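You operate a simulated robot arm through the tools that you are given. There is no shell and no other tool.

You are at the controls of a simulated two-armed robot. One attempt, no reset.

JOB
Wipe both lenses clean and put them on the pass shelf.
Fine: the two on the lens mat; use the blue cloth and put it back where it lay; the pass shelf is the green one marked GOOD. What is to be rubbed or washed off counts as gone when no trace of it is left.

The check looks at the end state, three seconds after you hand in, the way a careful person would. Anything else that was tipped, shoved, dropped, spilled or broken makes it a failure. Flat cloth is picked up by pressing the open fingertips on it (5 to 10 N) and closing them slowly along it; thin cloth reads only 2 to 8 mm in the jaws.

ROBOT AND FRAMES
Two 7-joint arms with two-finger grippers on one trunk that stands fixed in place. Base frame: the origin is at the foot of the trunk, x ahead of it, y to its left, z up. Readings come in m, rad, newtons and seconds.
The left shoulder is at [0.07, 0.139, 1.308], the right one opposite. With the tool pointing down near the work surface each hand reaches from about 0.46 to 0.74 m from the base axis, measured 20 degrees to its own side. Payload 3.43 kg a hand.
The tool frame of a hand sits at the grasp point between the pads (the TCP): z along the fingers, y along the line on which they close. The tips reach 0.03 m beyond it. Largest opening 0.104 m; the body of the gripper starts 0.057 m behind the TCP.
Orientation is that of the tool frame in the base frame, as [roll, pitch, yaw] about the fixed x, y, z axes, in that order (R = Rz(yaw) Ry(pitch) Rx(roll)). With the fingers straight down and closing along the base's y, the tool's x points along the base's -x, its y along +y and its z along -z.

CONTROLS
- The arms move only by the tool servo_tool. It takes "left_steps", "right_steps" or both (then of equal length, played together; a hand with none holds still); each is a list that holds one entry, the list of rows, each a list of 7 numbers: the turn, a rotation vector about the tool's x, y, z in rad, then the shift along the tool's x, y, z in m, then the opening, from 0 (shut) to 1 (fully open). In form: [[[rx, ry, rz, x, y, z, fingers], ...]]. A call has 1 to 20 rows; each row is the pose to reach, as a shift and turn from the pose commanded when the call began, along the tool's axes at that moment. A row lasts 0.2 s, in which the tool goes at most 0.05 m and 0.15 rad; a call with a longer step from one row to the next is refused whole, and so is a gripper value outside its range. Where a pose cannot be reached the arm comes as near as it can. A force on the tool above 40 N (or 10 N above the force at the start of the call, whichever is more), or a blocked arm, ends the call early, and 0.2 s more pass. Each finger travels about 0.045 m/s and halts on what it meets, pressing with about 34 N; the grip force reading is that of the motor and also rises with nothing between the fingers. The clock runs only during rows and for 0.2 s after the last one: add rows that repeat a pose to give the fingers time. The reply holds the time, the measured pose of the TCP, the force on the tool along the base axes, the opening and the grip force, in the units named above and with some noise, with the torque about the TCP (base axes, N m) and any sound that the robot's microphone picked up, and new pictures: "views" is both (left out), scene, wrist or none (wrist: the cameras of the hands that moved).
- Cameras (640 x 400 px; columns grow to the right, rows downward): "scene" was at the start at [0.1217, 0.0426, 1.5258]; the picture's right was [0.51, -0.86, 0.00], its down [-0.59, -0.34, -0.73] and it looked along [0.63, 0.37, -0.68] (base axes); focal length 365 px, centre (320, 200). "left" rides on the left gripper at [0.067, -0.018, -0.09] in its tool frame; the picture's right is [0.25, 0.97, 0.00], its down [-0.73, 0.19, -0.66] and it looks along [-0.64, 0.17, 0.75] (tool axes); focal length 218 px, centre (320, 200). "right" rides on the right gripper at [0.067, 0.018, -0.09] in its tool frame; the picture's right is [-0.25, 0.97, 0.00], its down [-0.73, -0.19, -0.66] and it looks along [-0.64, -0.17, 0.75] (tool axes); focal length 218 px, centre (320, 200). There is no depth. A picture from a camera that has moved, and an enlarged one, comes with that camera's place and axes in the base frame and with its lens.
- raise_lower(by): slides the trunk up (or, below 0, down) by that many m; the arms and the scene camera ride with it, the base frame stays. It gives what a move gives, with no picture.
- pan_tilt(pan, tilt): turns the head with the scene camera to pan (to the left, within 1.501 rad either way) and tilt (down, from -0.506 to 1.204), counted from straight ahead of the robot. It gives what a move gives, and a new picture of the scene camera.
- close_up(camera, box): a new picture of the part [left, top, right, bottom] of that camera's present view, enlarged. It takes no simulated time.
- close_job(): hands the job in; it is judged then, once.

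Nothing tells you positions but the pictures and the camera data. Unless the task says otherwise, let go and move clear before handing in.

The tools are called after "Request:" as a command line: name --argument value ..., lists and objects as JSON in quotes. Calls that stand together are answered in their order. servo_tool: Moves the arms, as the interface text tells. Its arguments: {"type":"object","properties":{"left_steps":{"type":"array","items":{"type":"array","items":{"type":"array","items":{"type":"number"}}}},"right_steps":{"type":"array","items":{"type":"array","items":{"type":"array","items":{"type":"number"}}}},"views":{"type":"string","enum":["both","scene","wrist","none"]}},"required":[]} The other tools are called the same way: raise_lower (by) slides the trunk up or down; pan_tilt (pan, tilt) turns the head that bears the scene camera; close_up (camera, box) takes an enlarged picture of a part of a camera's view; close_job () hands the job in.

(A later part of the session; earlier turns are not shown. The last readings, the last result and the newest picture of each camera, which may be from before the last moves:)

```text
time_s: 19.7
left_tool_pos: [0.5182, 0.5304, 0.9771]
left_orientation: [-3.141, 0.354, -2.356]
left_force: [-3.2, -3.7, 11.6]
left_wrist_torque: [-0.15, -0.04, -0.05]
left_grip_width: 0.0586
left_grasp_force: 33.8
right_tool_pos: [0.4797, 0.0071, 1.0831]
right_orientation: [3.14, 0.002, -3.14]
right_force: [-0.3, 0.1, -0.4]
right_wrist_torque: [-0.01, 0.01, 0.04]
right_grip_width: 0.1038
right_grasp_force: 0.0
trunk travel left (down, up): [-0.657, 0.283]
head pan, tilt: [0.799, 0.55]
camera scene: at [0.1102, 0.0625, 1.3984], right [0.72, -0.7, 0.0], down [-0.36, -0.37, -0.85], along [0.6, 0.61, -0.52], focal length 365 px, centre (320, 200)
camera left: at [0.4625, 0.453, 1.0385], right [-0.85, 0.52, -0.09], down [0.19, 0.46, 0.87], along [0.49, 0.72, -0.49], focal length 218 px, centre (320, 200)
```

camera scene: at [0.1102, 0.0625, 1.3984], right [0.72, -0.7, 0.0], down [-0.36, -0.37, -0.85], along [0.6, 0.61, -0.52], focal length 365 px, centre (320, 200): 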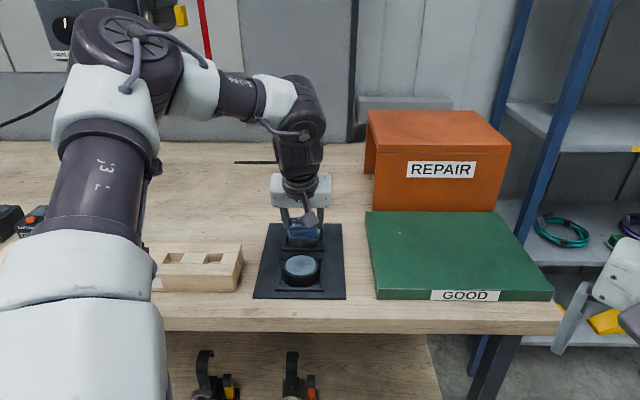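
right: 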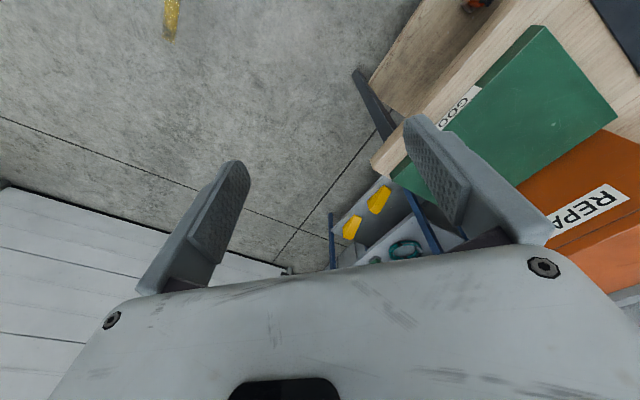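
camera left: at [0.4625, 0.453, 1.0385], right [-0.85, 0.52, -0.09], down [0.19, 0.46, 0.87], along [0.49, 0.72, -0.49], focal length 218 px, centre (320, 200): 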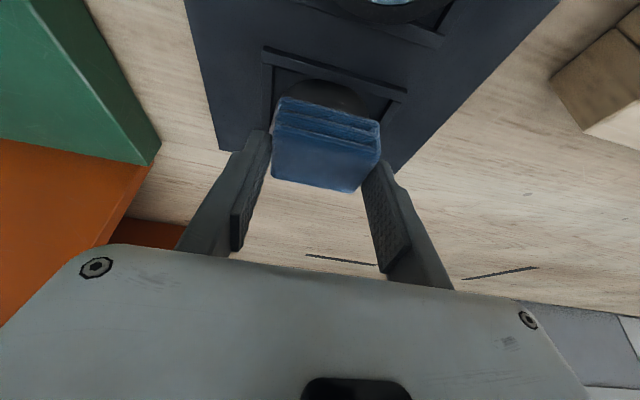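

Contact is steady at about 12 N. I'll look closely before continuing the strokes.

Request:
close_up --camera "scene" --box '[250, 160, 360, 300]'

Request:
close_up --camera "left" --box '[220, 20, 420, 200]'

```text
2.86 times, centred on (305, 230) of scene
camera zoom: at [0.1102, 0.0625, 1.3984], right [0.72, -0.7, 0.0], down [-0.36, -0.37, -0.85], along [0.6, 0.61, -0.52], focal length 1042 px, centre (363, 114)
```

zoom: 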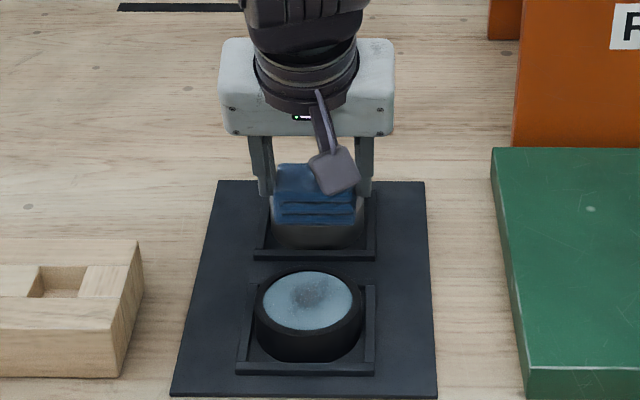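

```text
2.22 times, centred on (320, 110) of left
camera zoom: at [0.4625, 0.453, 1.0385], right [-0.85, 0.52, -0.09], down [0.19, 0.46, 0.87], along [0.49, 0.72, -0.49], focal length 485 px, centre (320, 400)
```

zoom: 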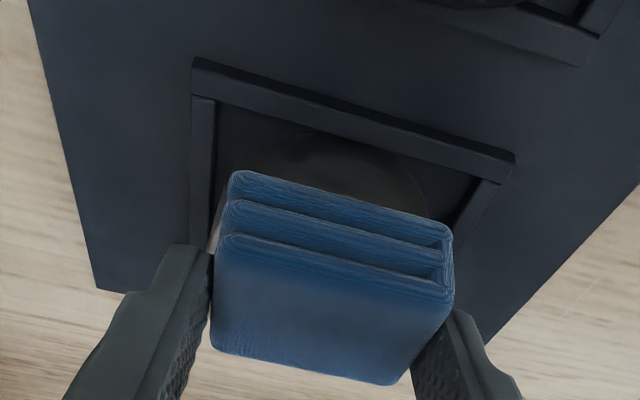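

The cloth is rubbing on the lens and covers its front half. I'll run a fuller back-and-forth pattern across the whole lens at the same light force.

Request:
servo_tool --left_steps '[[[0, 0, 0, 0, 0, 0, 0.45], [0, 0, 0, -0.0094, 0, 0.0034, 0.45], [0, 0, 0, -0.0188, 0, 0.0069, 0.45], [0, 0, 0, -0.0263, 0, 0.0097, 0.45], [0, 0, 0, -0.0263, 0.008, 0.0097, 0.45], [0, 0, 0, -0.0188, 0.008, 0.0069, 0.45], [0, 0, 0, -0.0094, 0.008, 0.0034, 0.45], [0, 0, 0, 0, 0.008, 0, 0.45], [0, 0, 0, 0, 0, 0, 0.45], [0, 0, 0, 0, -0.008, 0, 0.45], [0, 0, 0, -0.0094, -0.008, 0.0034, 0.45], [0, 0, 0, -0.0188, -0.008, 0.0069, 0.45], [0, 0, 0, -0.0263, -0.008, 0.0097, 0.45], [0, 0, 0, -0.0263, 0, 0.0097, 0.45], [0, 0, 0, -0.0188, 0, 0.0069, 0.45], [0, 0, 0, -0.0094, 0, 0.0034, 0.45], [0, 0, 0, 0, 0, 0, 0.45], [0, 0, 0, -0.0094, 0, 0.0034, 0.45], [0, 0, 0, -0.0188, 0, 0.0069, 0.45], [0, 0, 0, -0.0263, 0, 0.0097, 0.45]]]' --views "wrist"

```text
time_s: 23.9
left_tool_pos: [0.5393, 0.5541, 0.9776]
left_orientation: [-3.14, 0.353, -2.357]
left_force: [-1.8, -1.9, 5.2]
left_wrist_torque: [-0.04, 0.07, 0.02]
left_grip_width: 0.0583
left_grasp_force: 34.0
right_tool_pos: [0.4812, 0.0076, 1.0825]
right_orientation: [3.139, -0.001, 3.141]
right_force: [0.3, 0.0, 0.5]
right_wrist_torque: [0.0, -0.01, 0.01]
right_grip_width: 0.1039
right_grasp_force: 0.0
trunk travel left (down, up): [-0.657, 0.283]
head pan, tilt: [0.799, 0.55]
camera left: at [0.4834, 0.4752, 1.0384], right [-0.85, 0.52, -0.09], down [0.19, 0.46, 0.87], along [0.49, 0.72, -0.49], focal length 218 px, centre (320, 200)
```

left: 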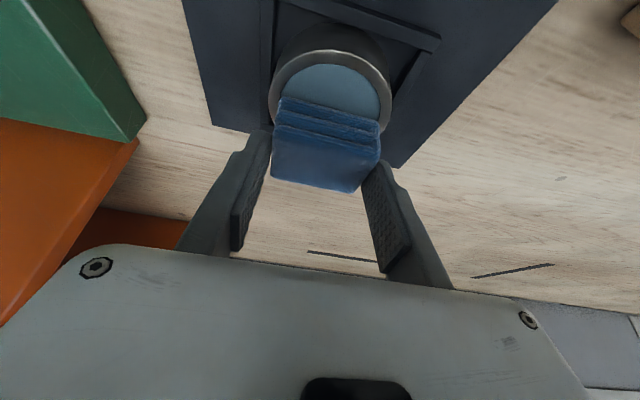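

The exposed part of the glass looks clean. I'll lift and move forward to inspect the whole far lens.

Request:
servo_tool --left_steps '[[[0, 0, 0, -0.0069, 0, -0.0188, 0.45], [0, 0, 0, -0.0103, 0, -0.0282, 0.45], [0, 0, 0, -0.0338, 0, -0.0196, 0.45], [0, 0, 0, -0.0573, 0, -0.011, 0.45], [0, 0, 0, -0.0667, 0, -0.0075, 0.45]]]' --views "both"

Request:
close_up --camera "left" --box '[240, 0, 420, 120]'

Request:
close_up --camera "scene" --box '[260, 200, 350, 300]'

```text
time_s: 25.1
left_tool_pos: [0.5827, 0.5982, 1.007]
left_orientation: [-3.141, 0.352, -2.358]
left_force: [0.3, 1.1, 0.9]
left_wrist_torque: [-0.01, 0.0, 0.01]
left_grip_width: 0.0586
left_grasp_force: 33.9
right_tool_pos: [0.4817, 0.0082, 1.0824]
right_orientation: [3.141, 0.001, 3.14]
right_force: [-0.5, 0.8, 0.3]
right_wrist_torque: [-0.02, -0.01, -0.02]
right_grip_width: 0.1036
right_grasp_force: 0.1
trunk travel left (down, up): [-0.657, 0.283]
head pan, tilt: [0.799, 0.55]
camera scene: at [0.1126, 0.065, 1.3981], right [0.72, -0.7, 0.0], down [-0.36, -0.37, -0.85], along [0.59, 0.61, -0.52], focal length 365 px, centre (320, 200)
camera left: at [0.5268, 0.5189, 1.0688], right [-0.85, 0.52, -0.09], down [0.19, 0.46, 0.87], along [0.49, 0.72, -0.49], focal length 218 px, centre (320, 200)
```

scene: 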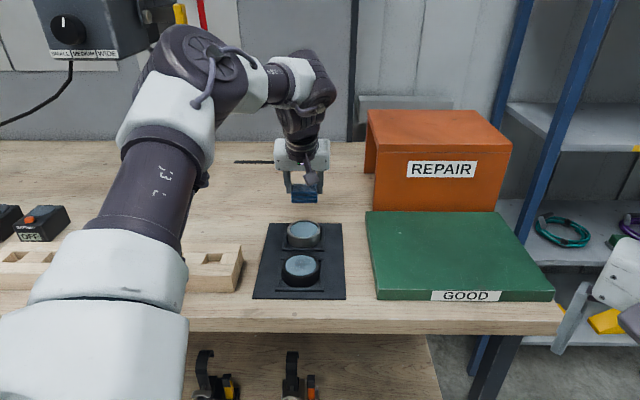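
left: 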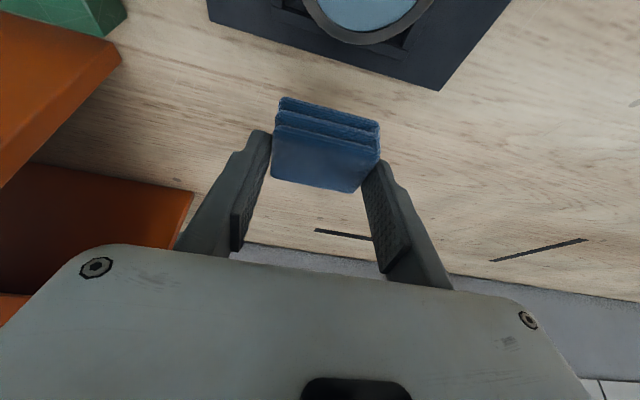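

```text
3.33 times, centred on (330, 60) of left
camera zoom: at [0.5268, 0.5189, 1.0688], right [-0.85, 0.52, -0.09], down [0.19, 0.46, 0.87], along [0.49, 0.72, -0.49], focal length 728 px, centre (287, 667)
```

zoom: 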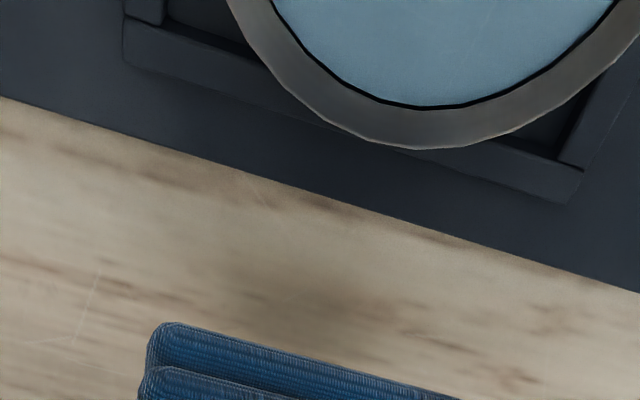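

```text
4.00 times, centred on (305, 250) of scene
camera zoom: at [0.1126, 0.065, 1.3981], right [0.72, -0.7, 0.0], down [-0.36, -0.37, -0.85], along [0.59, 0.61, -0.52], focal length 1459 px, centre (380, 0)
```

zoom: 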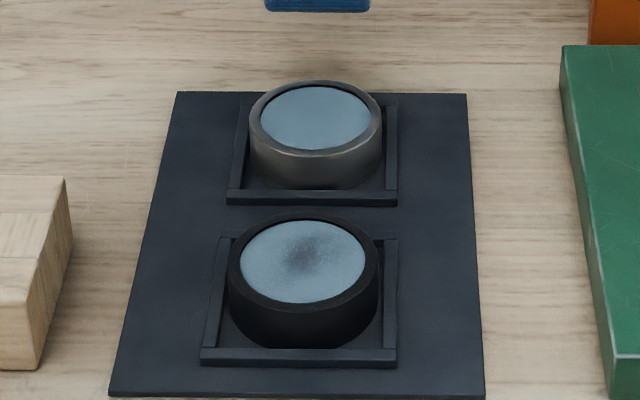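

The far lens now looks clear while the near one is still smudged. I'll zoom in hard on the far lens to check for faint traces.

Request:
close_up --camera "scene" --box '[285, 215, 325, 245]'

Request:
close_up --camera "scene" --box '[280, 250, 325, 285]'

```text
13.33 times, centred on (305, 230) of scene
camera zoom: at [0.1126, 0.065, 1.3981], right [0.72, -0.7, 0.0], down [-0.36, -0.37, -0.85], along [0.59, 0.61, -0.52], focal length 4862 px, centre (520, -200)
```

zoom: 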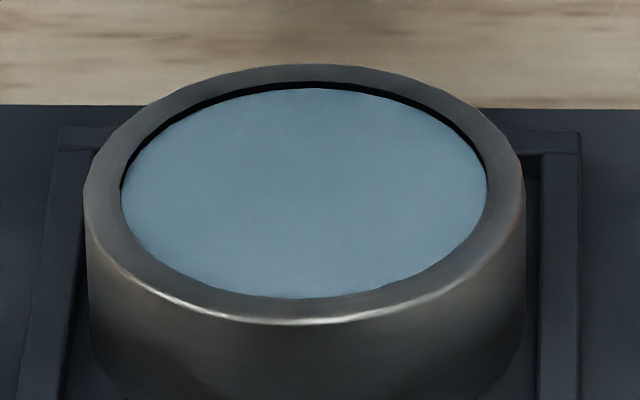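

```text
11.43 times, centred on (302, 268) of scene
camera zoom: at [0.1126, 0.065, 1.3981], right [0.72, -0.7, 0.0], down [-0.36, -0.37, -0.85], along [0.59, 0.61, -0.52], focal length 4167 px, centre (520, -571)
```

zoom: 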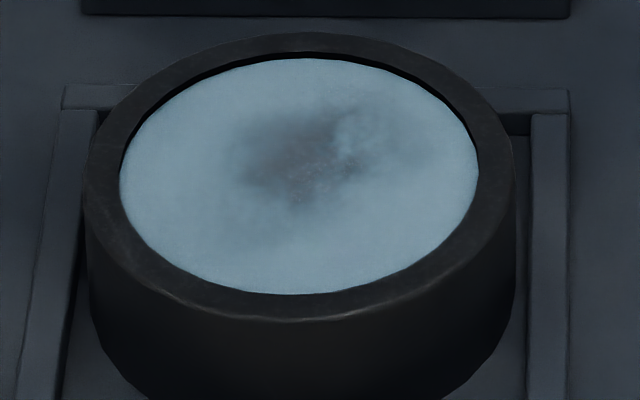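

The far lens is fully clean with a good rim of clear glass. Now I'll carry the cloth back over the near lens, whose top I place at about (0.446, 0.459, 0.94).

Request:
servo_tool --left_steps '[[[0, 0, 0, 0.0314, 0, -0.0115, 0.45], [0, 0, 0, 0.0628, -0.0005, -0.0231, 0.45], [0, 0, 0, 0.0942, -0.001, -0.0346, 0.45], [0, 0, 0, 0.1256, -0.0015, -0.0461, 0.45], [0, 0, 0, 0.157, -0.0018, -0.0577, 0.45], [0, 0, 0, 0.1884, -0.0018, -0.0692, 0.45], [0, 0, 0, 0.1884, -0.0018, -0.0692, 0.45]]]' --views "both"

```text
time_s: 26.7
left_tool_pos: [0.472, 0.4827, 1.0084]
left_orientation: [-3.139, 0.351, -2.355]
left_force: [0.5, 0.0, -0.5]
left_wrist_torque: [0.0, -0.01, 0.03]
left_grip_width: 0.0588
left_grasp_force: 33.9
left hand out of reach, approached as far as the arm can: row 5, 6, 7
right_tool_pos: [0.4807, 0.0078, 1.0832]
right_orientation: [3.14, 0.001, 3.141]
right_force: [0.0, -0.2, 0.2]
right_wrist_torque: [-0.02, -0.01, -0.01]
right_grip_width: 0.1038
right_grasp_force: 0.0
trunk travel left (down, up): [-0.657, 0.283]
head pan, tilt: [0.799, 0.55]
camera scene: at [0.1123, 0.0647, 1.3982], right [0.72, -0.7, 0.0], down [-0.36, -0.37, -0.85], along [0.59, 0.61, -0.52], focal length 365 px, centre (320, 200)
camera left: at [0.4168, 0.4041, 1.0698], right [-0.85, 0.52, -0.09], down [0.19, 0.46, 0.87], along [0.49, 0.72, -0.49], focal length 218 px, centre (320, 200)
```

scene: 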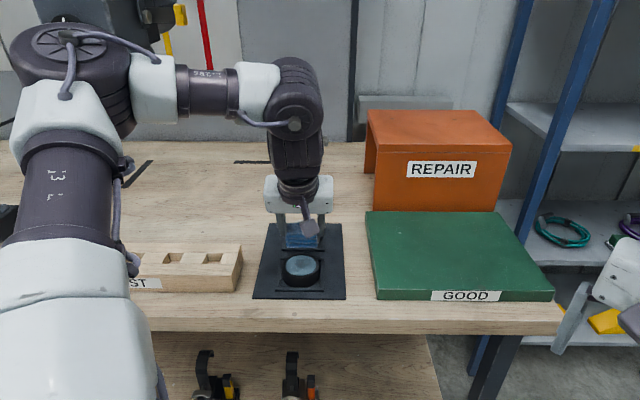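
left: 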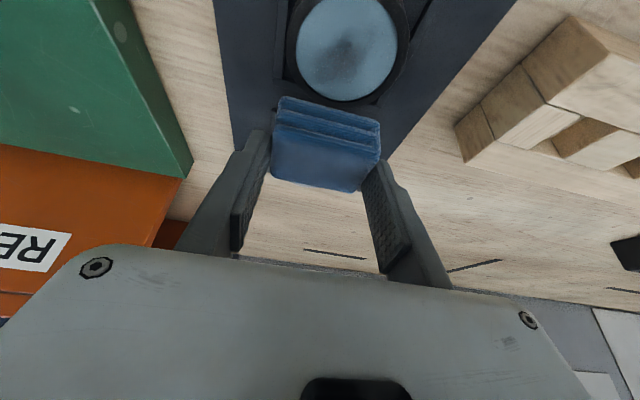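

The hand stopped short of the near lens because the elbow folds too much. I'll raise the trunk by 0.2 m so the arm can reach down and closer.

Request:
raise_lower --by 0.2

```text
time_s: 28.9
left_tool_pos: [0.4731, 0.4838, 1.2074]
left_orientation: [-3.141, 0.349, -2.355]
left_force: [-0.1, 0.2, -0.8]
left_wrist_torque: [0.01, 0.01, -0.01]
left_grip_width: 0.0588
left_grasp_force: 34.1
right_tool_pos: [0.4824, 0.0073, 1.2813]
right_orientation: [3.14, 0.0, 3.141]
right_force: [-1.3, 0.6, 0.6]
right_wrist_torque: [-0.03, -0.01, 0.01]
right_grip_width: 0.1039
right_grasp_force: 0.1
trunk travel left (down, up): [-0.857, 0.083]
head pan, tilt: [0.799, 0.55]
```

Request:
servo_tool --left_steps '[[[0, 0, 0, 0.0138, 0, 0.0375, 0.45], [0, 0, 0, 0.0323, 0, 0.0734, 0.45], [0, 0, 0, 0.0555, 0.0005, 0.1074, 0.45], [0, 0, 0, 0.0834, 0.001, 0.1399, 0.45], [0, 0, 0, 0.1053, 0.0014, 0.1638, 0.45], [0, 0, 0, 0.1096, 0.0014, 0.1754, 0.45], [0, 0, 0, 0.1096, 0.0014, 0.1754, 0.45]]]' --views "both"

```text
time_s: 30.5
left_tool_pos: [0.4387, 0.4791, 1.0113]
left_orientation: [-3.139, 0.351, -2.36]
left_force: [0.9, 0.2, -0.1]
left_wrist_torque: [0.02, 0.02, -0.05]
left_grip_width: 0.0586
left_grasp_force: 34.0
left hand out of reach, approached as far as the arm can: row 3, 4, 5, 6, 7
right_tool_pos: [0.4817, 0.0095, 1.2824]
right_orientation: [3.141, 0.001, -3.141]
right_force: [0.0, 0.0, -0.1]
right_wrist_torque: [0.0, -0.02, -0.01]
right_grip_width: 0.104
right_grasp_force: 0.1
trunk travel left (down, up): [-0.857, 0.083]
head pan, tilt: [0.799, 0.55]
camera scene: at [0.1128, 0.0648, 1.5981], right [0.72, -0.7, 0.0], down [-0.36, -0.37, -0.85], along [0.59, 0.61, -0.52], focal length 365 px, centre (320, 200)
camera left: at [0.3832, 0.4005, 1.073], right [-0.85, 0.52, -0.09], down [0.19, 0.46, 0.87], along [0.49, 0.72, -0.49], focal length 218 px, centre (320, 200)
```

scene: 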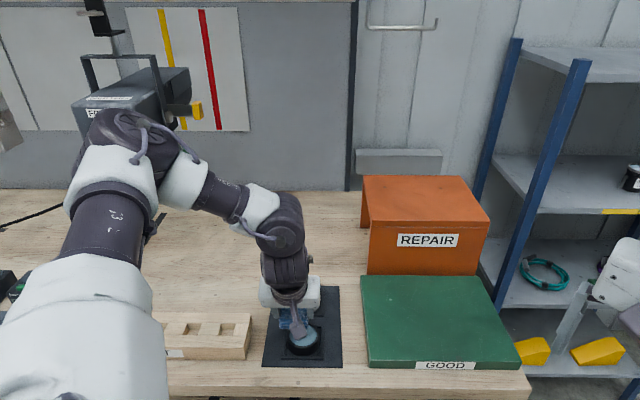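
left: 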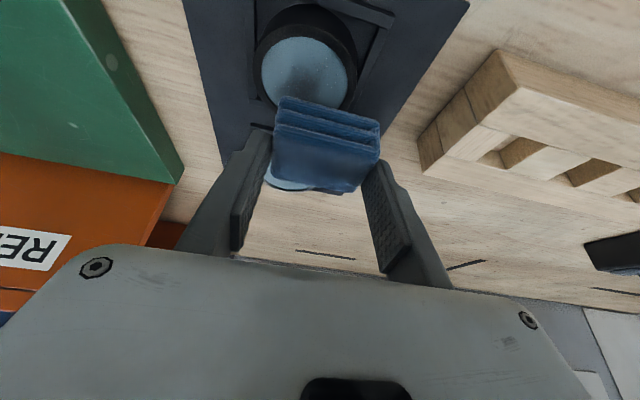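

At this yaw the arm is stopped by a wrist limit about 2 cm to the side. The lens is round, so I'll turn the hand about the vertical by some 22° back towards its natural heading, which keeps the cloth level and should bring it over the near lens.

Request:
servo_tool --left_steps '[[[0.0442, 0, 0.1205, 0.003, -0.003, 0.001, 0.45], [0.0885, 0, 0.2409, 0.009, -0.009, 0.003, 0.45], [0.1327, 0, 0.3614, 0.0173, -0.0173, 0.0057, 0.45], [0.1327, 0, 0.3614, 0.0173, -0.0173, 0.0057, 0.45]]]' --views "both"

```text
time_s: 31.5
left_tool_pos: [0.4405, 0.4566, 1.0006]
left_orientation: [-3.142, 0.351, -2.743]
left_force: [-0.1, -0.2, 0.0]
left_wrist_torque: [-0.02, -0.01, 0.01]
left_grip_width: 0.059
left_grasp_force: 34.0
right_tool_pos: [0.4819, 0.0081, 1.2807]
right_orientation: [3.141, 0.0, 3.142]
right_force: [0.1, -0.3, -0.8]
right_wrist_torque: [0.02, 0.01, 0.0]
right_grip_width: 0.104
right_grasp_force: 0.0
trunk travel left (down, up): [-0.857, 0.083]
head pan, tilt: [0.799, 0.55]
camera scene: at [0.1129, 0.0651, 1.5981], right [0.72, -0.7, 0.0], down [-0.36, -0.37, -0.85], along [0.59, 0.61, -0.52], focal length 365 px, centre (320, 200)
camera left: at [0.3599, 0.4042, 1.0621], right [-0.59, 0.8, -0.09], down [0.35, 0.35, 0.87], along [0.72, 0.48, -0.49], focal length 218 px, centre (320, 200)
```

scene: 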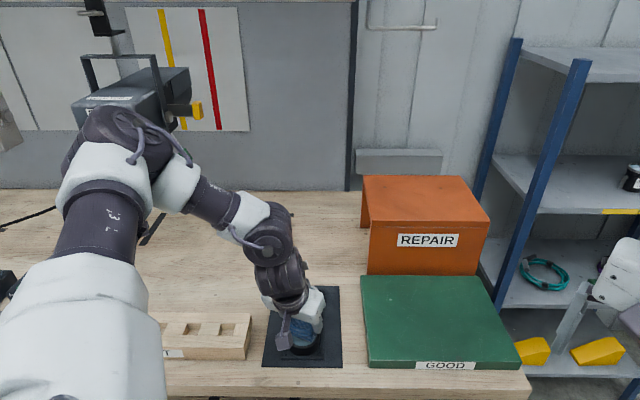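
left: 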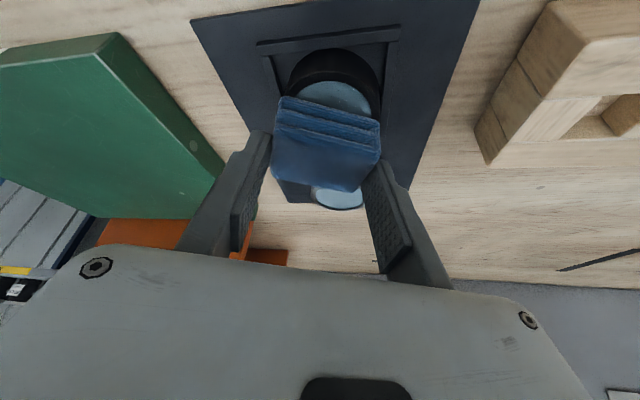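

The cloth is now over the near lens with the tilt unchanged. I'll lower it to gentle contact.

Request:
servo_tool --left_steps '[[[0, 0, 0, 0.0034, 0, 0.0094, 0.45], [0, 0, 0, 0.0062, 0, 0.0169, 0.45], [0, 0, 0, 0.0076, 0, 0.0207, 0.45], [0, 0, 0, 0.0083, 0, 0.0225, 0.45], [0, 0, 0, 0.0083, 0, 0.0225, 0.45]]]' --views "wrist"

Request:
close_up --camera "scene" --box '[250, 270, 360, 380]'

```text
time_s: 32.7
left_tool_pos: [0.4409, 0.4567, 0.9766]
left_orientation: [-3.141, 0.354, -2.74]
left_force: [0.3, 2.7, 9.0]
left_wrist_torque: [0.21, -0.14, 0.05]
left_grip_width: 0.0585
left_grasp_force: 33.2
right_tool_pos: [0.4819, 0.0069, 1.2821]
right_orientation: [3.141, 0.0, -3.141]
right_force: [-0.3, -0.4, 0.8]
right_wrist_torque: [0.02, 0.01, 0.0]
right_grip_width: 0.1039
right_grasp_force: 0.0
trunk travel left (down, up): [-0.857, 0.083]
head pan, tilt: [0.799, 0.55]
camera left: at [0.3602, 0.4042, 1.0386], right [-0.6, 0.8, -0.09], down [0.34, 0.35, 0.87], along [0.73, 0.49, -0.49], focal length 218 px, centre (320, 200)
```

left: 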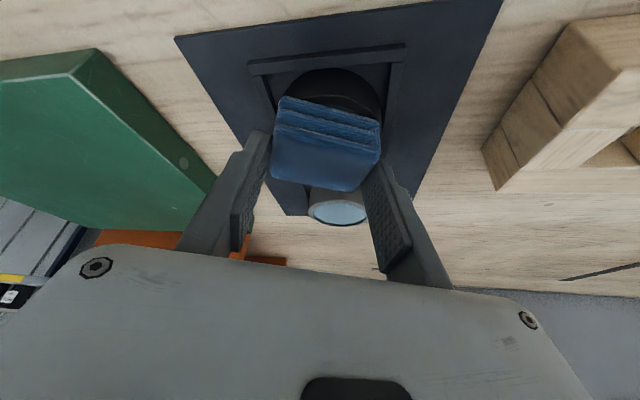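

```text
3.64 times, centred on (305, 325) of scene
camera zoom: at [0.1117, 0.0644, 1.5983], right [0.72, -0.7, 0.0], down [-0.36, -0.37, -0.85], along [0.59, 0.61, -0.52], focal length 1326 px, centre (374, -254)
```

zoom: 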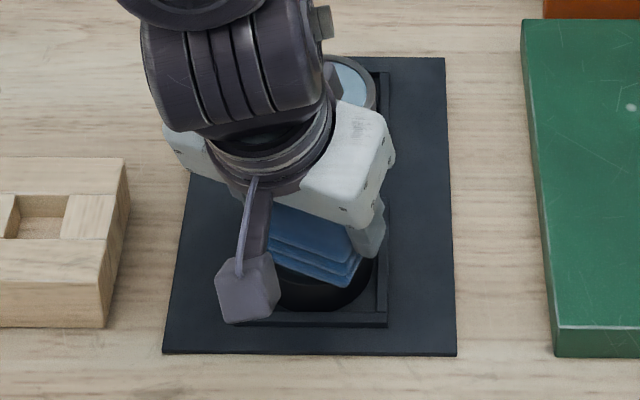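

Contact is at 9 N over the near lens. I'll run the same wiping pattern here.

Request:
servo_tool --left_steps '[[[0, 0, 0, 0, 0, 0, 0.45], [0, 0, 0, 0.0084, 0, -0.0031, 0.45], [0, 0, 0, 0.0169, 0, -0.0062, 0.45], [0, 0, 0, 0.0169, 0.009, -0.0062, 0.45], [0, 0, 0, 0.0084, 0.009, -0.0031, 0.45], [0, 0, 0, 0, 0.009, 0, 0.45], [0, 0, 0, -0.0094, 0.009, 0.0034, 0.45], [0, 0, 0, -0.0188, 0.009, 0.0069, 0.45], [0, 0, 0, -0.0188, 0, 0.0069, 0.45], [0, 0, 0, -0.0094, 0, 0.0034, 0.45], [0, 0, 0, 0, 0, 0, 0.45], [0, 0, 0, 0.0084, 0, -0.0031, 0.45], [0, 0, 0, 0.0169, 0, -0.0062, 0.45], [0, 0, 0, 0.0169, -0.009, -0.0062, 0.45], [0, 0, 0, 0.0084, -0.009, -0.0031, 0.45], [0, 0, 0, 0, -0.009, 0, 0.45], [0, 0, 0, -0.0094, -0.009, 0.0034, 0.45], [0, 0, 0, -0.0188, -0.009, 0.0069, 0.45], [0, 0, 0, -0.0188, 0, 0.0069, 0.45], [0, 0, 0, -0.0094, 0, 0.0034, 0.45]]]' --views "wrist"

```text
time_s: 36.9
left_tool_pos: [0.4496, 0.461, 0.9756]
left_orientation: [3.141, 0.352, -2.742]
left_force: [1.8, 1.2, 5.8]
left_wrist_torque: [0.13, -0.16, 0.0]
left_grip_width: 0.0586
left_grasp_force: 33.6
right_tool_pos: [0.4816, 0.008, 1.2818]
right_orientation: [3.141, 0.001, 3.141]
right_force: [-0.2, -0.2, -0.2]
right_wrist_torque: [0.01, -0.03, 0.03]
right_grip_width: 0.1042
right_grasp_force: 0.0
trunk travel left (down, up): [-0.857, 0.083]
head pan, tilt: [0.799, 0.55]
camera left: at [0.3693, 0.4086, 1.0387], right [-0.59, 0.8, -0.09], down [0.35, 0.35, 0.87], along [0.73, 0.49, -0.49], focal length 218 px, centre (320, 200)
```

left: 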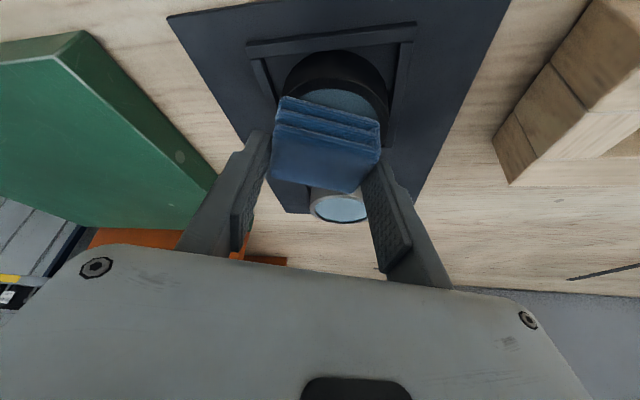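

I'll lift off straight up, move the cloth away forward and turn it back to its original heading, then inspect both lenses.

Request:
servo_tool --left_steps '[[[0, 0, 0, -0.0069, 0, -0.0188, 0.45], [0, 0, 0, -0.0137, 0, -0.0376, 0.45], [-0.0264, 0, -0.0723, -0.0469, 0.0096, -0.0626, 0.45], [-0.0528, 0, -0.1447, -0.0801, 0.0192, -0.0876, 0.45], [-0.0792, 0, -0.217, -0.1132, 0.0287, -0.1127, 0.45], [-0.1056, 0, -0.2894, -0.1464, 0.0383, -0.1377, 0.45], [-0.132, 0, -0.3617, -0.1796, 0.0479, -0.1627, 0.45], [-0.132, 0, -0.3617, -0.1796, 0.0479, -0.1627, 0.45]]]' --views "both"

Request:
close_up --camera "scene" --box '[250, 270, 360, 380]'

```text
time_s: 38.7
left_tool_pos: [0.5367, 0.5473, 1.1904]
left_orientation: [-3.141, 0.35, -2.353]
left_force: [0.6, 0.3, -0.2]
left_wrist_torque: [0.04, -0.01, 0.0]
left_grip_width: 0.0586
left_grasp_force: 34.4
right_tool_pos: [0.4816, 0.0078, 1.2811]
right_orientation: [-3.141, -0.002, 3.142]
right_force: [-0.8, 0.4, -0.1]
right_wrist_torque: [0.02, -0.03, -0.02]
right_grip_width: 0.104
right_grasp_force: 0.0
trunk travel left (down, up): [-0.857, 0.083]
head pan, tilt: [0.799, 0.55]
camera scene: at [0.1127, 0.0653, 1.5981], right [0.72, -0.7, 0.0], down [-0.36, -0.37, -0.85], along [0.59, 0.61, -0.52], focal length 365 px, centre (320, 200)
camera left: at [0.4816, 0.469, 1.2525], right [-0.85, 0.52, -0.09], down [0.19, 0.46, 0.87], along [0.49, 0.72, -0.49], focal length 218 px, centre (320, 200)
```

scene: 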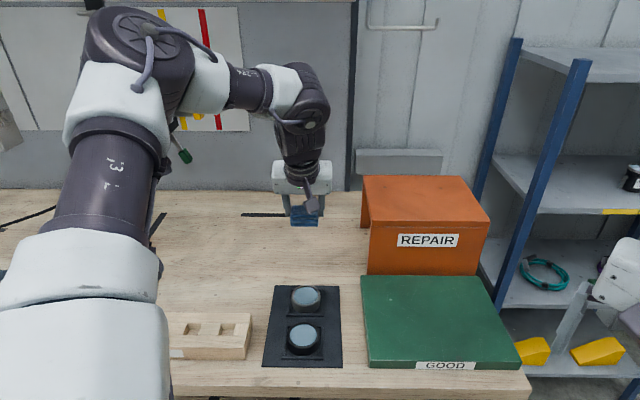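
left: 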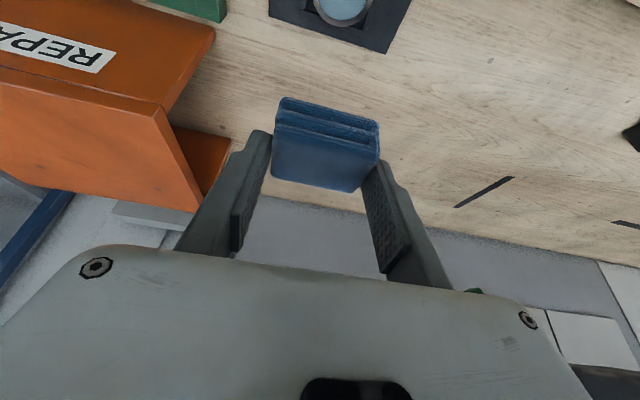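

```text
3.64 times, centred on (305, 325) of scene
camera zoom: at [0.1127, 0.0653, 1.5981], right [0.72, -0.7, 0.0], down [-0.36, -0.37, -0.85], along [0.59, 0.61, -0.52], focal length 1326 px, centre (374, -254)
```

zoom: 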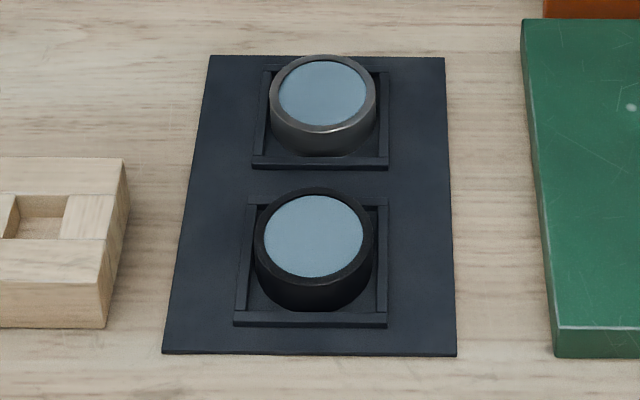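

Both lenses look clear now. I'll zoom right in on each before putting the cloth away.

Request:
close_up --camera "scene" --box '[284, 320, 324, 352]'

Request:
close_up --camera "scene" --box '[286, 282, 326, 314]'

```text
12.50 times, centred on (304, 336) of scene
camera zoom: at [0.1127, 0.0653, 1.5981], right [0.72, -0.7, 0.0], down [-0.36, -0.37, -0.85], along [0.59, 0.61, -0.52], focal length 4558 px, centre (520, -1500)
```

zoom: 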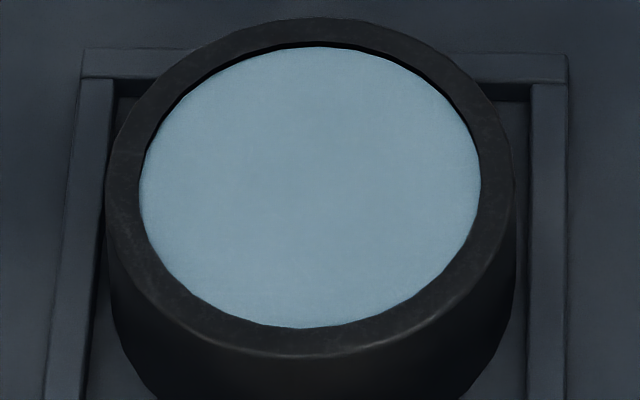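

```text
12.50 times, centred on (306, 298) of scene
camera zoom: at [0.1127, 0.0653, 1.5981], right [0.72, -0.7, 0.0], down [-0.36, -0.37, -0.85], along [0.59, 0.61, -0.52], focal length 4558 px, centre (495, -1025)
```

zoom: 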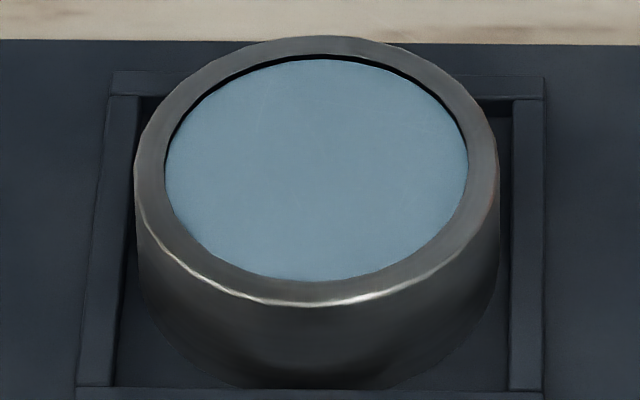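

Both lenses are spotless. Now I'll take the cloth home: forward past the far lens first, then the trunk down by 0.2 m.

Request:
servo_tool --left_steps '[[[0, 0, 0, -0.0282, 0, 0.0103, 0.45], [0, 0, 0, -0.0563, 0, 0.0207, 0.45], [0, 0, 0, -0.0563, 0, 0.0207, 0.45]]]' --views "none"

```text
time_s: 39.5
left_tool_pos: [0.5776, 0.5889, 1.1912]
left_orientation: [-3.139, 0.351, -2.356]
left_force: [-0.5, -0.6, 0.2]
left_wrist_torque: [0.03, -0.02, 0.01]
left_grip_width: 0.0584
left_grasp_force: 33.7
right_tool_pos: [0.481, 0.0085, 1.2822]
right_orientation: [-3.141, -0.002, 3.141]
right_force: [-0.2, -0.4, -0.1]
right_wrist_torque: [-0.01, 0.0, -0.01]
right_grip_width: 0.104
right_grasp_force: 0.0
trunk travel left (down, up): [-0.857, 0.083]
head pan, tilt: [0.799, 0.55]
```

Request:
raise_lower --by -0.2

```text
time_s: 41.6
left_tool_pos: [0.5785, 0.5889, 0.9895]
left_orientation: [-3.139, 0.351, -2.356]
left_force: [-0.3, 0.2, -0.3]
left_wrist_torque: [-0.02, 0.01, -0.02]
left_grip_width: 0.0589
left_grasp_force: 33.8
right_tool_pos: [0.4822, 0.0082, 1.0817]
right_orientation: [3.141, -0.001, -3.14]
right_force: [0.8, 0.1, 0.1]
right_wrist_torque: [0.02, 0.04, 0.0]
right_grip_width: 0.1039
right_grasp_force: 0.0
trunk travel left (down, up): [-0.657, 0.283]
head pan, tilt: [0.799, 0.55]
```

Request:
servo_tool --left_steps '[[[0, 0, 0, -0.0247, -0.0035, 0.0091, 0.45], [0, 0, 0, -0.0495, -0.0071, 0.0182, 0.45], [0, 0, 0, -0.0446, -0.0071, 0.0315, 0.45], [0, 0, 0, -0.0396, -0.0071, 0.0451, 0.45], [0, 0, 0, -0.0396, -0.0071, 0.0451, 0.45]]]' --views "both"

Request:
close_up --camera "scene" --box '[260, 140, 360, 230]'

```text
time_s: 42.9
left_tool_pos: [0.6211, 0.6218, 0.9607]
left_orientation: [-3.139, 0.35, -2.357]
left_force: [-0.4, -0.2, -0.8]
left_wrist_torque: [0.03, -0.01, -0.05]
left_grip_width: 0.0587
left_grasp_force: 34.0
right_tool_pos: [0.4829, 0.0078, 1.0824]
right_orientation: [3.14, 0.001, -3.141]
right_force: [-0.7, 0.0, -0.4]
right_wrist_torque: [0.05, 0.01, 0.01]
right_grip_width: 0.1039
right_grasp_force: 0.0
trunk travel left (down, up): [-0.657, 0.283]
head pan, tilt: [0.799, 0.55]
camera scene: at [0.113, 0.065, 1.3981], right [0.72, -0.7, 0.0], down [-0.36, -0.37, -0.85], along [0.59, 0.61, -0.52], focal length 365 px, centre (320, 200)
camera left: at [0.566, 0.5437, 1.0225], right [-0.85, 0.52, -0.09], down [0.19, 0.46, 0.87], along [0.49, 0.72, -0.49], focal length 218 px, centre (320, 200)
```

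scene: 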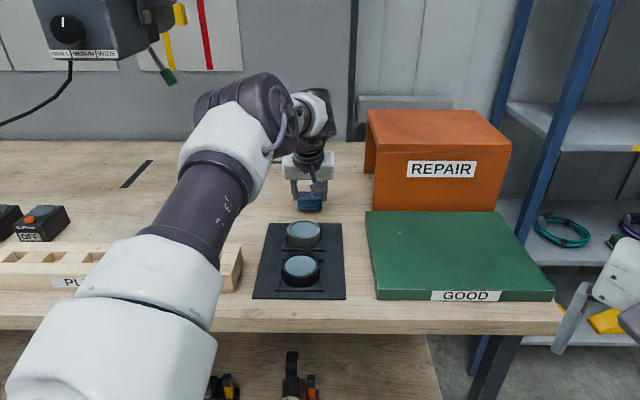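
left: 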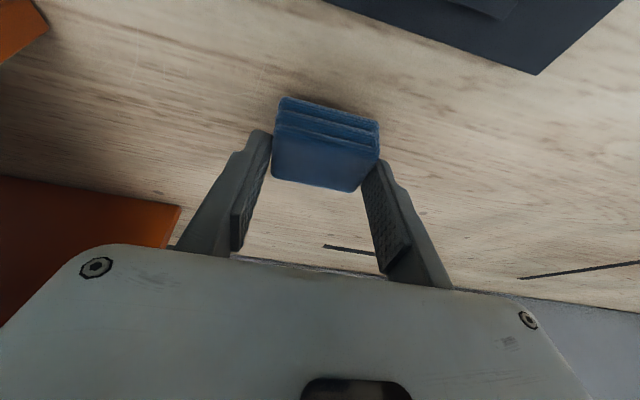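

```text
4.44 times, centred on (310, 185) of scene
camera zoom: at [0.113, 0.065, 1.3981], right [0.72, -0.7, 0.0], down [-0.36, -0.37, -0.85], along [0.59, 0.61, -0.52], focal length 1621 px, centre (364, 267)
```

zoom: 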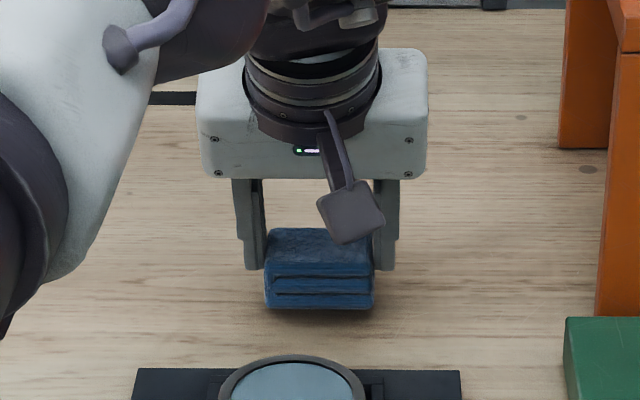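

I'm right above the grasp spot. I'll set the cloth down the last 1.5 cm.

Request:
servo_tool --left_steps '[[[0, 0, 0, 0.0017, 0, 0.0047, 0.45], [0, 0, 0, 0.0034, 0, 0.0094, 0.45], [0, 0, 0, 0.005, 0, 0.0136, 0.45], [0, 0, 0, 0.005, 0, 0.0136, 0.45]]]' --views "none"

```text
time_s: 43.9
left_tool_pos: [0.6201, 0.6214, 0.9475]
left_orientation: [-3.141, 0.35, -2.356]
left_force: [0.0, -0.1, -1.2]
left_wrist_torque: [-0.02, 0.02, -0.03]
left_grip_width: 0.0588
left_grasp_force: 34.2
right_tool_pos: [0.4817, 0.008, 1.0806]
right_orientation: [-3.141, 0.002, -3.141]
right_force: [-0.4, 0.3, 0.7]
right_wrist_torque: [-0.02, 0.01, 0.02]
right_grip_width: 0.1041
right_grasp_force: 0.0
trunk travel left (down, up): [-0.657, 0.283]
head pan, tilt: [0.799, 0.55]
```

Request:
servo_tool --left_steps '[[[0, 0, 0, 0.0003, 0, 0.0009, 0.45], [0, 0, 0, 0.0007, 0, 0.0019, 0.45], [0, 0, 0, 0.0007, 0, 0.0019, 0.45]]]' --views "wrist"

```text
time_s: 44.6
left_tool_pos: [0.6192, 0.6213, 0.9481]
left_orientation: [-3.139, 0.354, -2.357]
left_force: [0.3, 1.9, 5.6]
left_wrist_torque: [0.14, 0.07, -0.05]
left_grip_width: 0.0585
left_grasp_force: 33.5
right_tool_pos: [0.482, 0.0079, 1.0814]
right_orientation: [3.139, -0.002, 3.141]
right_force: [-0.6, 0.5, -0.1]
right_wrist_torque: [0.0, 0.01, 0.0]
right_grip_width: 0.1039
right_grasp_force: 0.1
trunk travel left (down, up): [-0.657, 0.283]
head pan, tilt: [0.799, 0.55]
camera left: at [0.5647, 0.543, 1.0079], right [-0.85, 0.52, -0.09], down [0.19, 0.46, 0.87], along [0.49, 0.72, -0.49], focal length 218 px, centre (320, 200)
```

left: 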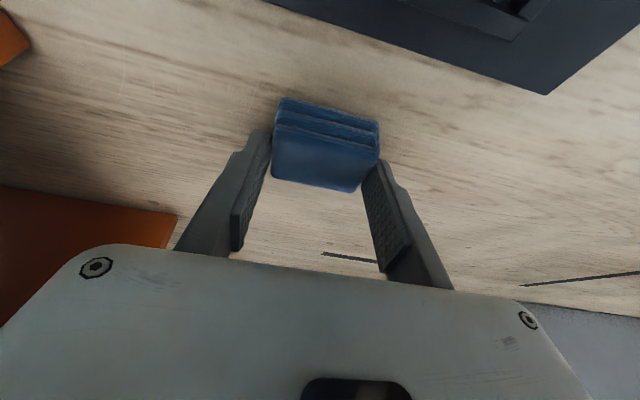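

The cloth is down on the table at 5.6 N and the view matches the original grasp. I'll open the jaws slowly and lift off.

Request:
servo_tool --left_steps '[[[0, 0, 0, 0, 0, 0, 0.57], [0, 0, 0, 0, 0, 0, 0.62], [0, 0, 0, 0, 0, 0, 0.75], [0, 0, 0, 0, 0, 0, 0.9], [0, 0, 0, 0, 0, 0, 1], [0, 0, 0, 0, 0, 0, 1], [0, 0, 0, -0.0069, 0, -0.0188, 1], [0, 0, 0, -0.0138, 0, -0.0375, 1], [0, 0, 0, -0.0207, 0, -0.0563, 1]]]' --views "both"

Request:
close_up --camera "scene" --box '[250, 150, 370, 310]'

```text
time_s: 46.6
left_tool_pos: [0.6195, 0.6221, 1.0063]
left_orientation: [-3.14, 0.352, -2.356]
left_force: [0.1, 0.5, 0.2]
left_wrist_torque: [0.02, 0.0, -0.01]
left_grip_width: 0.1039
left_grasp_force: 0.0
right_tool_pos: [0.4825, 0.0085, 1.0816]
right_orientation: [3.14, -0.001, -3.14]
right_force: [-0.5, 0.0, 0.2]
right_wrist_torque: [0.03, 0.03, 0.0]
right_grip_width: 0.1038
right_grasp_force: 0.1
trunk travel left (down, up): [-0.657, 0.283]
head pan, tilt: [0.799, 0.55]
camera scene: at [0.1127, 0.0646, 1.3981], right [0.72, -0.7, 0.0], down [-0.36, -0.37, -0.85], along [0.59, 0.61, -0.52], focal length 365 px, centre (320, 200)
camera left: at [0.5653, 0.5431, 1.0684], right [-0.85, 0.52, -0.09], down [0.19, 0.46, 0.87], along [0.49, 0.72, -0.49], focal length 218 px, centre (320, 200)
```

scene: 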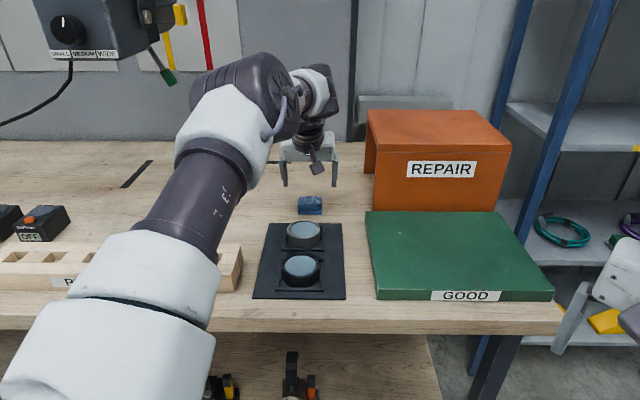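
left: 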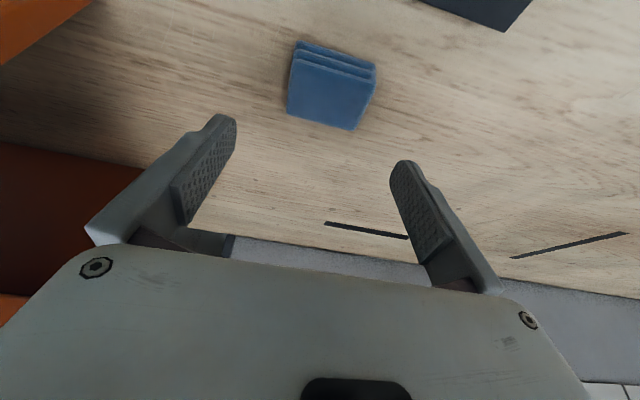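

```text
2.50 times, centred on (310, 230) of scene
camera zoom: at [0.1127, 0.0646, 1.3981], right [0.72, -0.7, 0.0], down [-0.36, -0.37, -0.85], along [0.59, 0.61, -0.52], focal length 912 px, centre (345, 125)
```

zoom: 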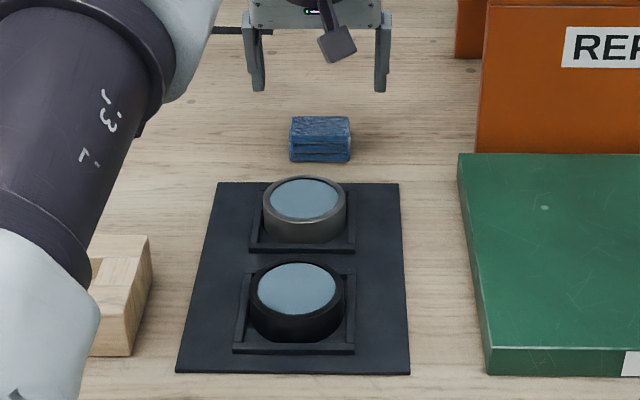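

The cloth is back where it lay (top centre within about 1 mm of before). Next I'll straighten the hand, turn it to the easier yaw, and move above the far lens at (0.5255, 0.5385).

Request:
servo_tool --left_steps '[[[0.0134, 0.0691, 0.076, 0.0213, 0.0015, -0.015, 1], [0.0269, 0.1383, 0.152, 0.0425, 0.003, -0.03, 1], [0.0403, 0.2074, 0.228, 0.0638, 0.0044, -0.0449, 1], [0.0538, 0.2766, 0.304, 0.085, 0.0059, -0.0599, 1], [0.0672, 0.3457, 0.38, 0.1063, 0.0074, -0.0749, 1], [0.0672, 0.3457, 0.38, 0.1063, 0.0074, -0.0749, 1]]]' --views "both"

Request:
close_up --camera "left" --box '[220, 20, 440, 200]'

```text
time_s: 48.0
left_tool_pos: [0.529, 0.5409, 1.039]
left_orientation: [-3.14, 0.002, -2.741]
left_force: [-0.5, 0.1, 0.4]
left_wrist_torque: [-0.01, 0.0, -0.01]
left_grip_width: 0.104
left_grasp_force: 0.0
right_tool_pos: [0.4821, 0.0095, 1.0818]
right_orientation: [3.141, -0.001, -3.14]
right_force: [0.3, 0.2, -0.5]
right_wrist_torque: [0.0, 0.02, 0.04]
right_grip_width: 0.1039
right_grasp_force: 0.0
trunk travel left (down, up): [-0.657, 0.283]
head pan, tilt: [0.799, 0.55]
camera scene: at [0.1133, 0.0655, 1.398], right [0.72, -0.7, 0.0], down [-0.36, -0.38, -0.85], along [0.59, 0.61, -0.52], focal length 365 px, centre (320, 200)
camera left: at [0.4729, 0.4984, 1.1289], right [-0.61, 0.79, 0.0], down [0.6, 0.46, 0.66], along [0.52, 0.4, -0.75], focal length 218 px, centre (320, 200)
```

scene: 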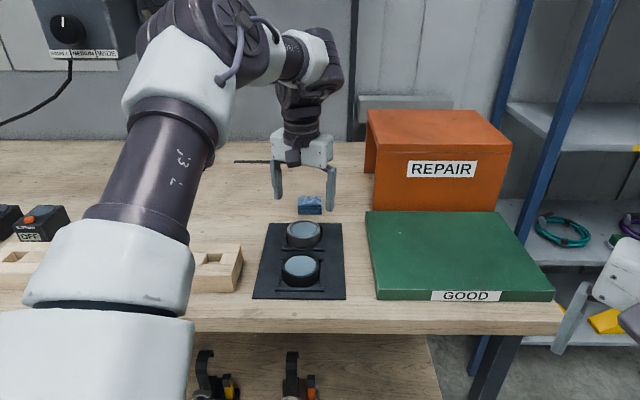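
left: 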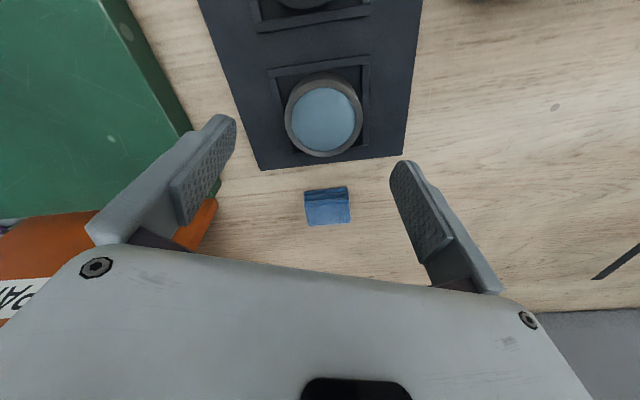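

```text
2.22 times, centred on (330, 110) of left
camera zoom: at [0.4729, 0.4984, 1.1289], right [-0.61, 0.79, 0.0], down [0.6, 0.46, 0.66], along [0.52, 0.4, -0.75], focal length 485 px, centre (298, 400)
```

zoom: 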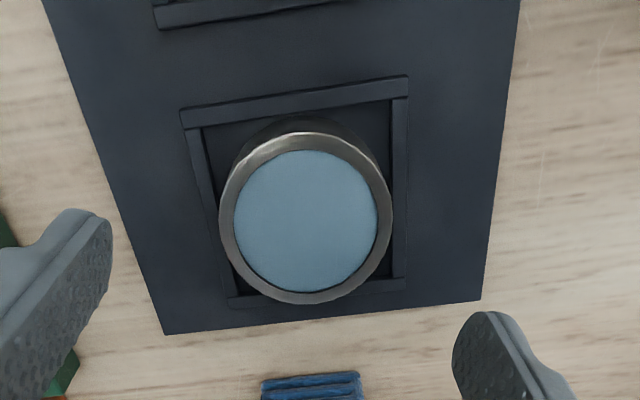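

The wrist view confirms the far lens is spotless. It sits about 4 mm to the side and 3 mm forward of the jaw centre, so I'll correct that and lower the open jaws around it.

Request:
servo_tool --left_steps '[[[0, 0, 0, -0.003, 0.0043, 0.015, 1], [0, 0, 0, -0.003, 0.0043, 0.03, 1], [0, 0, 0, -0.003, 0.0043, 0.045, 1], [0, 0, 0, -0.003, 0.0043, 0.06, 1], [0, 0, 0, -0.003, 0.0043, 0.072, 1], [0, 0, 0, -0.003, 0.0043, 0.082, 1], [0, 0, 0, -0.003, 0.0043, 0.082, 1]]]' --views "both"

Request:
close_up --camera "left" --box '[200, 40, 440, 240]'

Request:
close_up --camera "scene" --box '[250, 160, 360, 300]'

```text
time_s: 49.6
left_tool_pos: [0.5276, 0.5431, 0.9565]
left_orientation: [-3.14, 0.001, -2.739]
left_force: [-0.4, 0.0, 0.4]
left_wrist_torque: [-0.01, -0.01, 0.0]
left_grip_width: 0.104
left_grasp_force: 0.1
right_tool_pos: [0.4813, 0.0089, 1.0829]
right_orientation: [-3.141, 0.001, -3.141]
right_force: [-0.4, 0.1, 0.7]
right_wrist_torque: [0.04, -0.02, 0.0]
right_grip_width: 0.1038
right_grasp_force: 0.1
trunk travel left (down, up): [-0.657, 0.283]
head pan, tilt: [0.799, 0.55]
camera scene: at [0.1128, 0.065, 1.3981], right [0.72, -0.7, 0.0], down [-0.36, -0.37, -0.85], along [0.59, 0.61, -0.52], focal length 365 px, centre (320, 200)
camera left: at [0.4714, 0.5009, 1.0472], right [-0.61, 0.79, 0.0], down [0.6, 0.46, 0.66], along [0.52, 0.4, -0.75], focal length 218 px, centre (320, 200)
```

scene: 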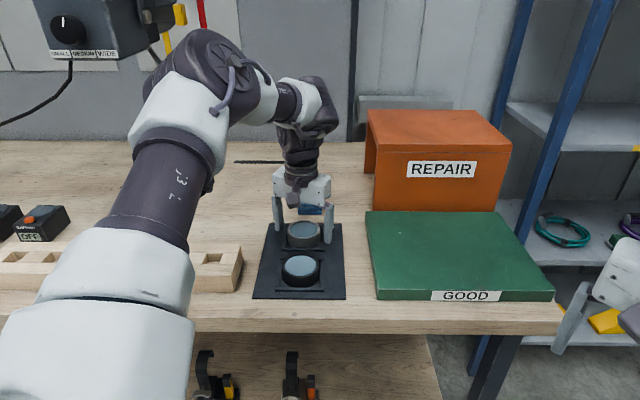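
left: 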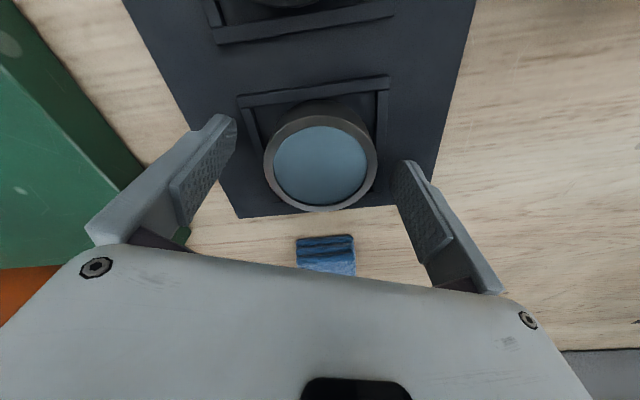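

```text
2.00 times, centred on (320, 140) of left
camera zoom: at [0.4714, 0.5009, 1.0472], right [-0.61, 0.79, 0.0], down [0.6, 0.46, 0.66], along [0.52, 0.4, -0.75], focal length 436 px, centre (320, 320)
```

zoom: 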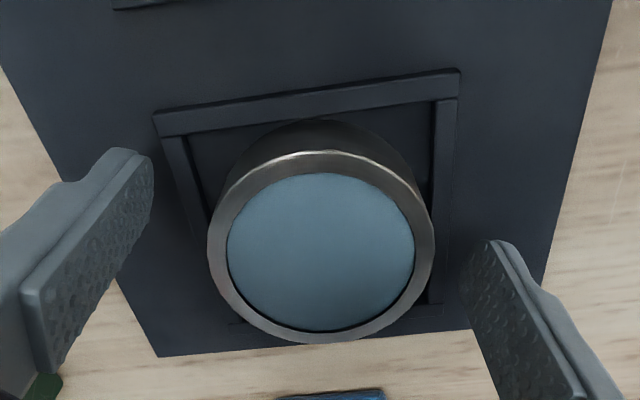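

```text
2.86 times, centred on (305, 230) of scene
camera zoom: at [0.1128, 0.065, 1.3981], right [0.72, -0.7, 0.0], down [-0.36, -0.37, -0.85], along [0.59, 0.61, -0.52], focal length 1042 px, centre (363, 114)
```

zoom: 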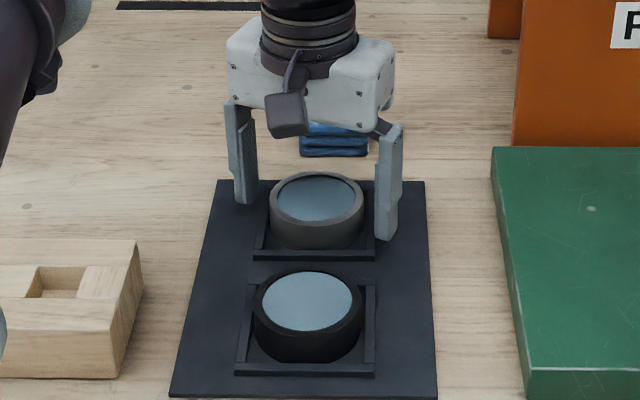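

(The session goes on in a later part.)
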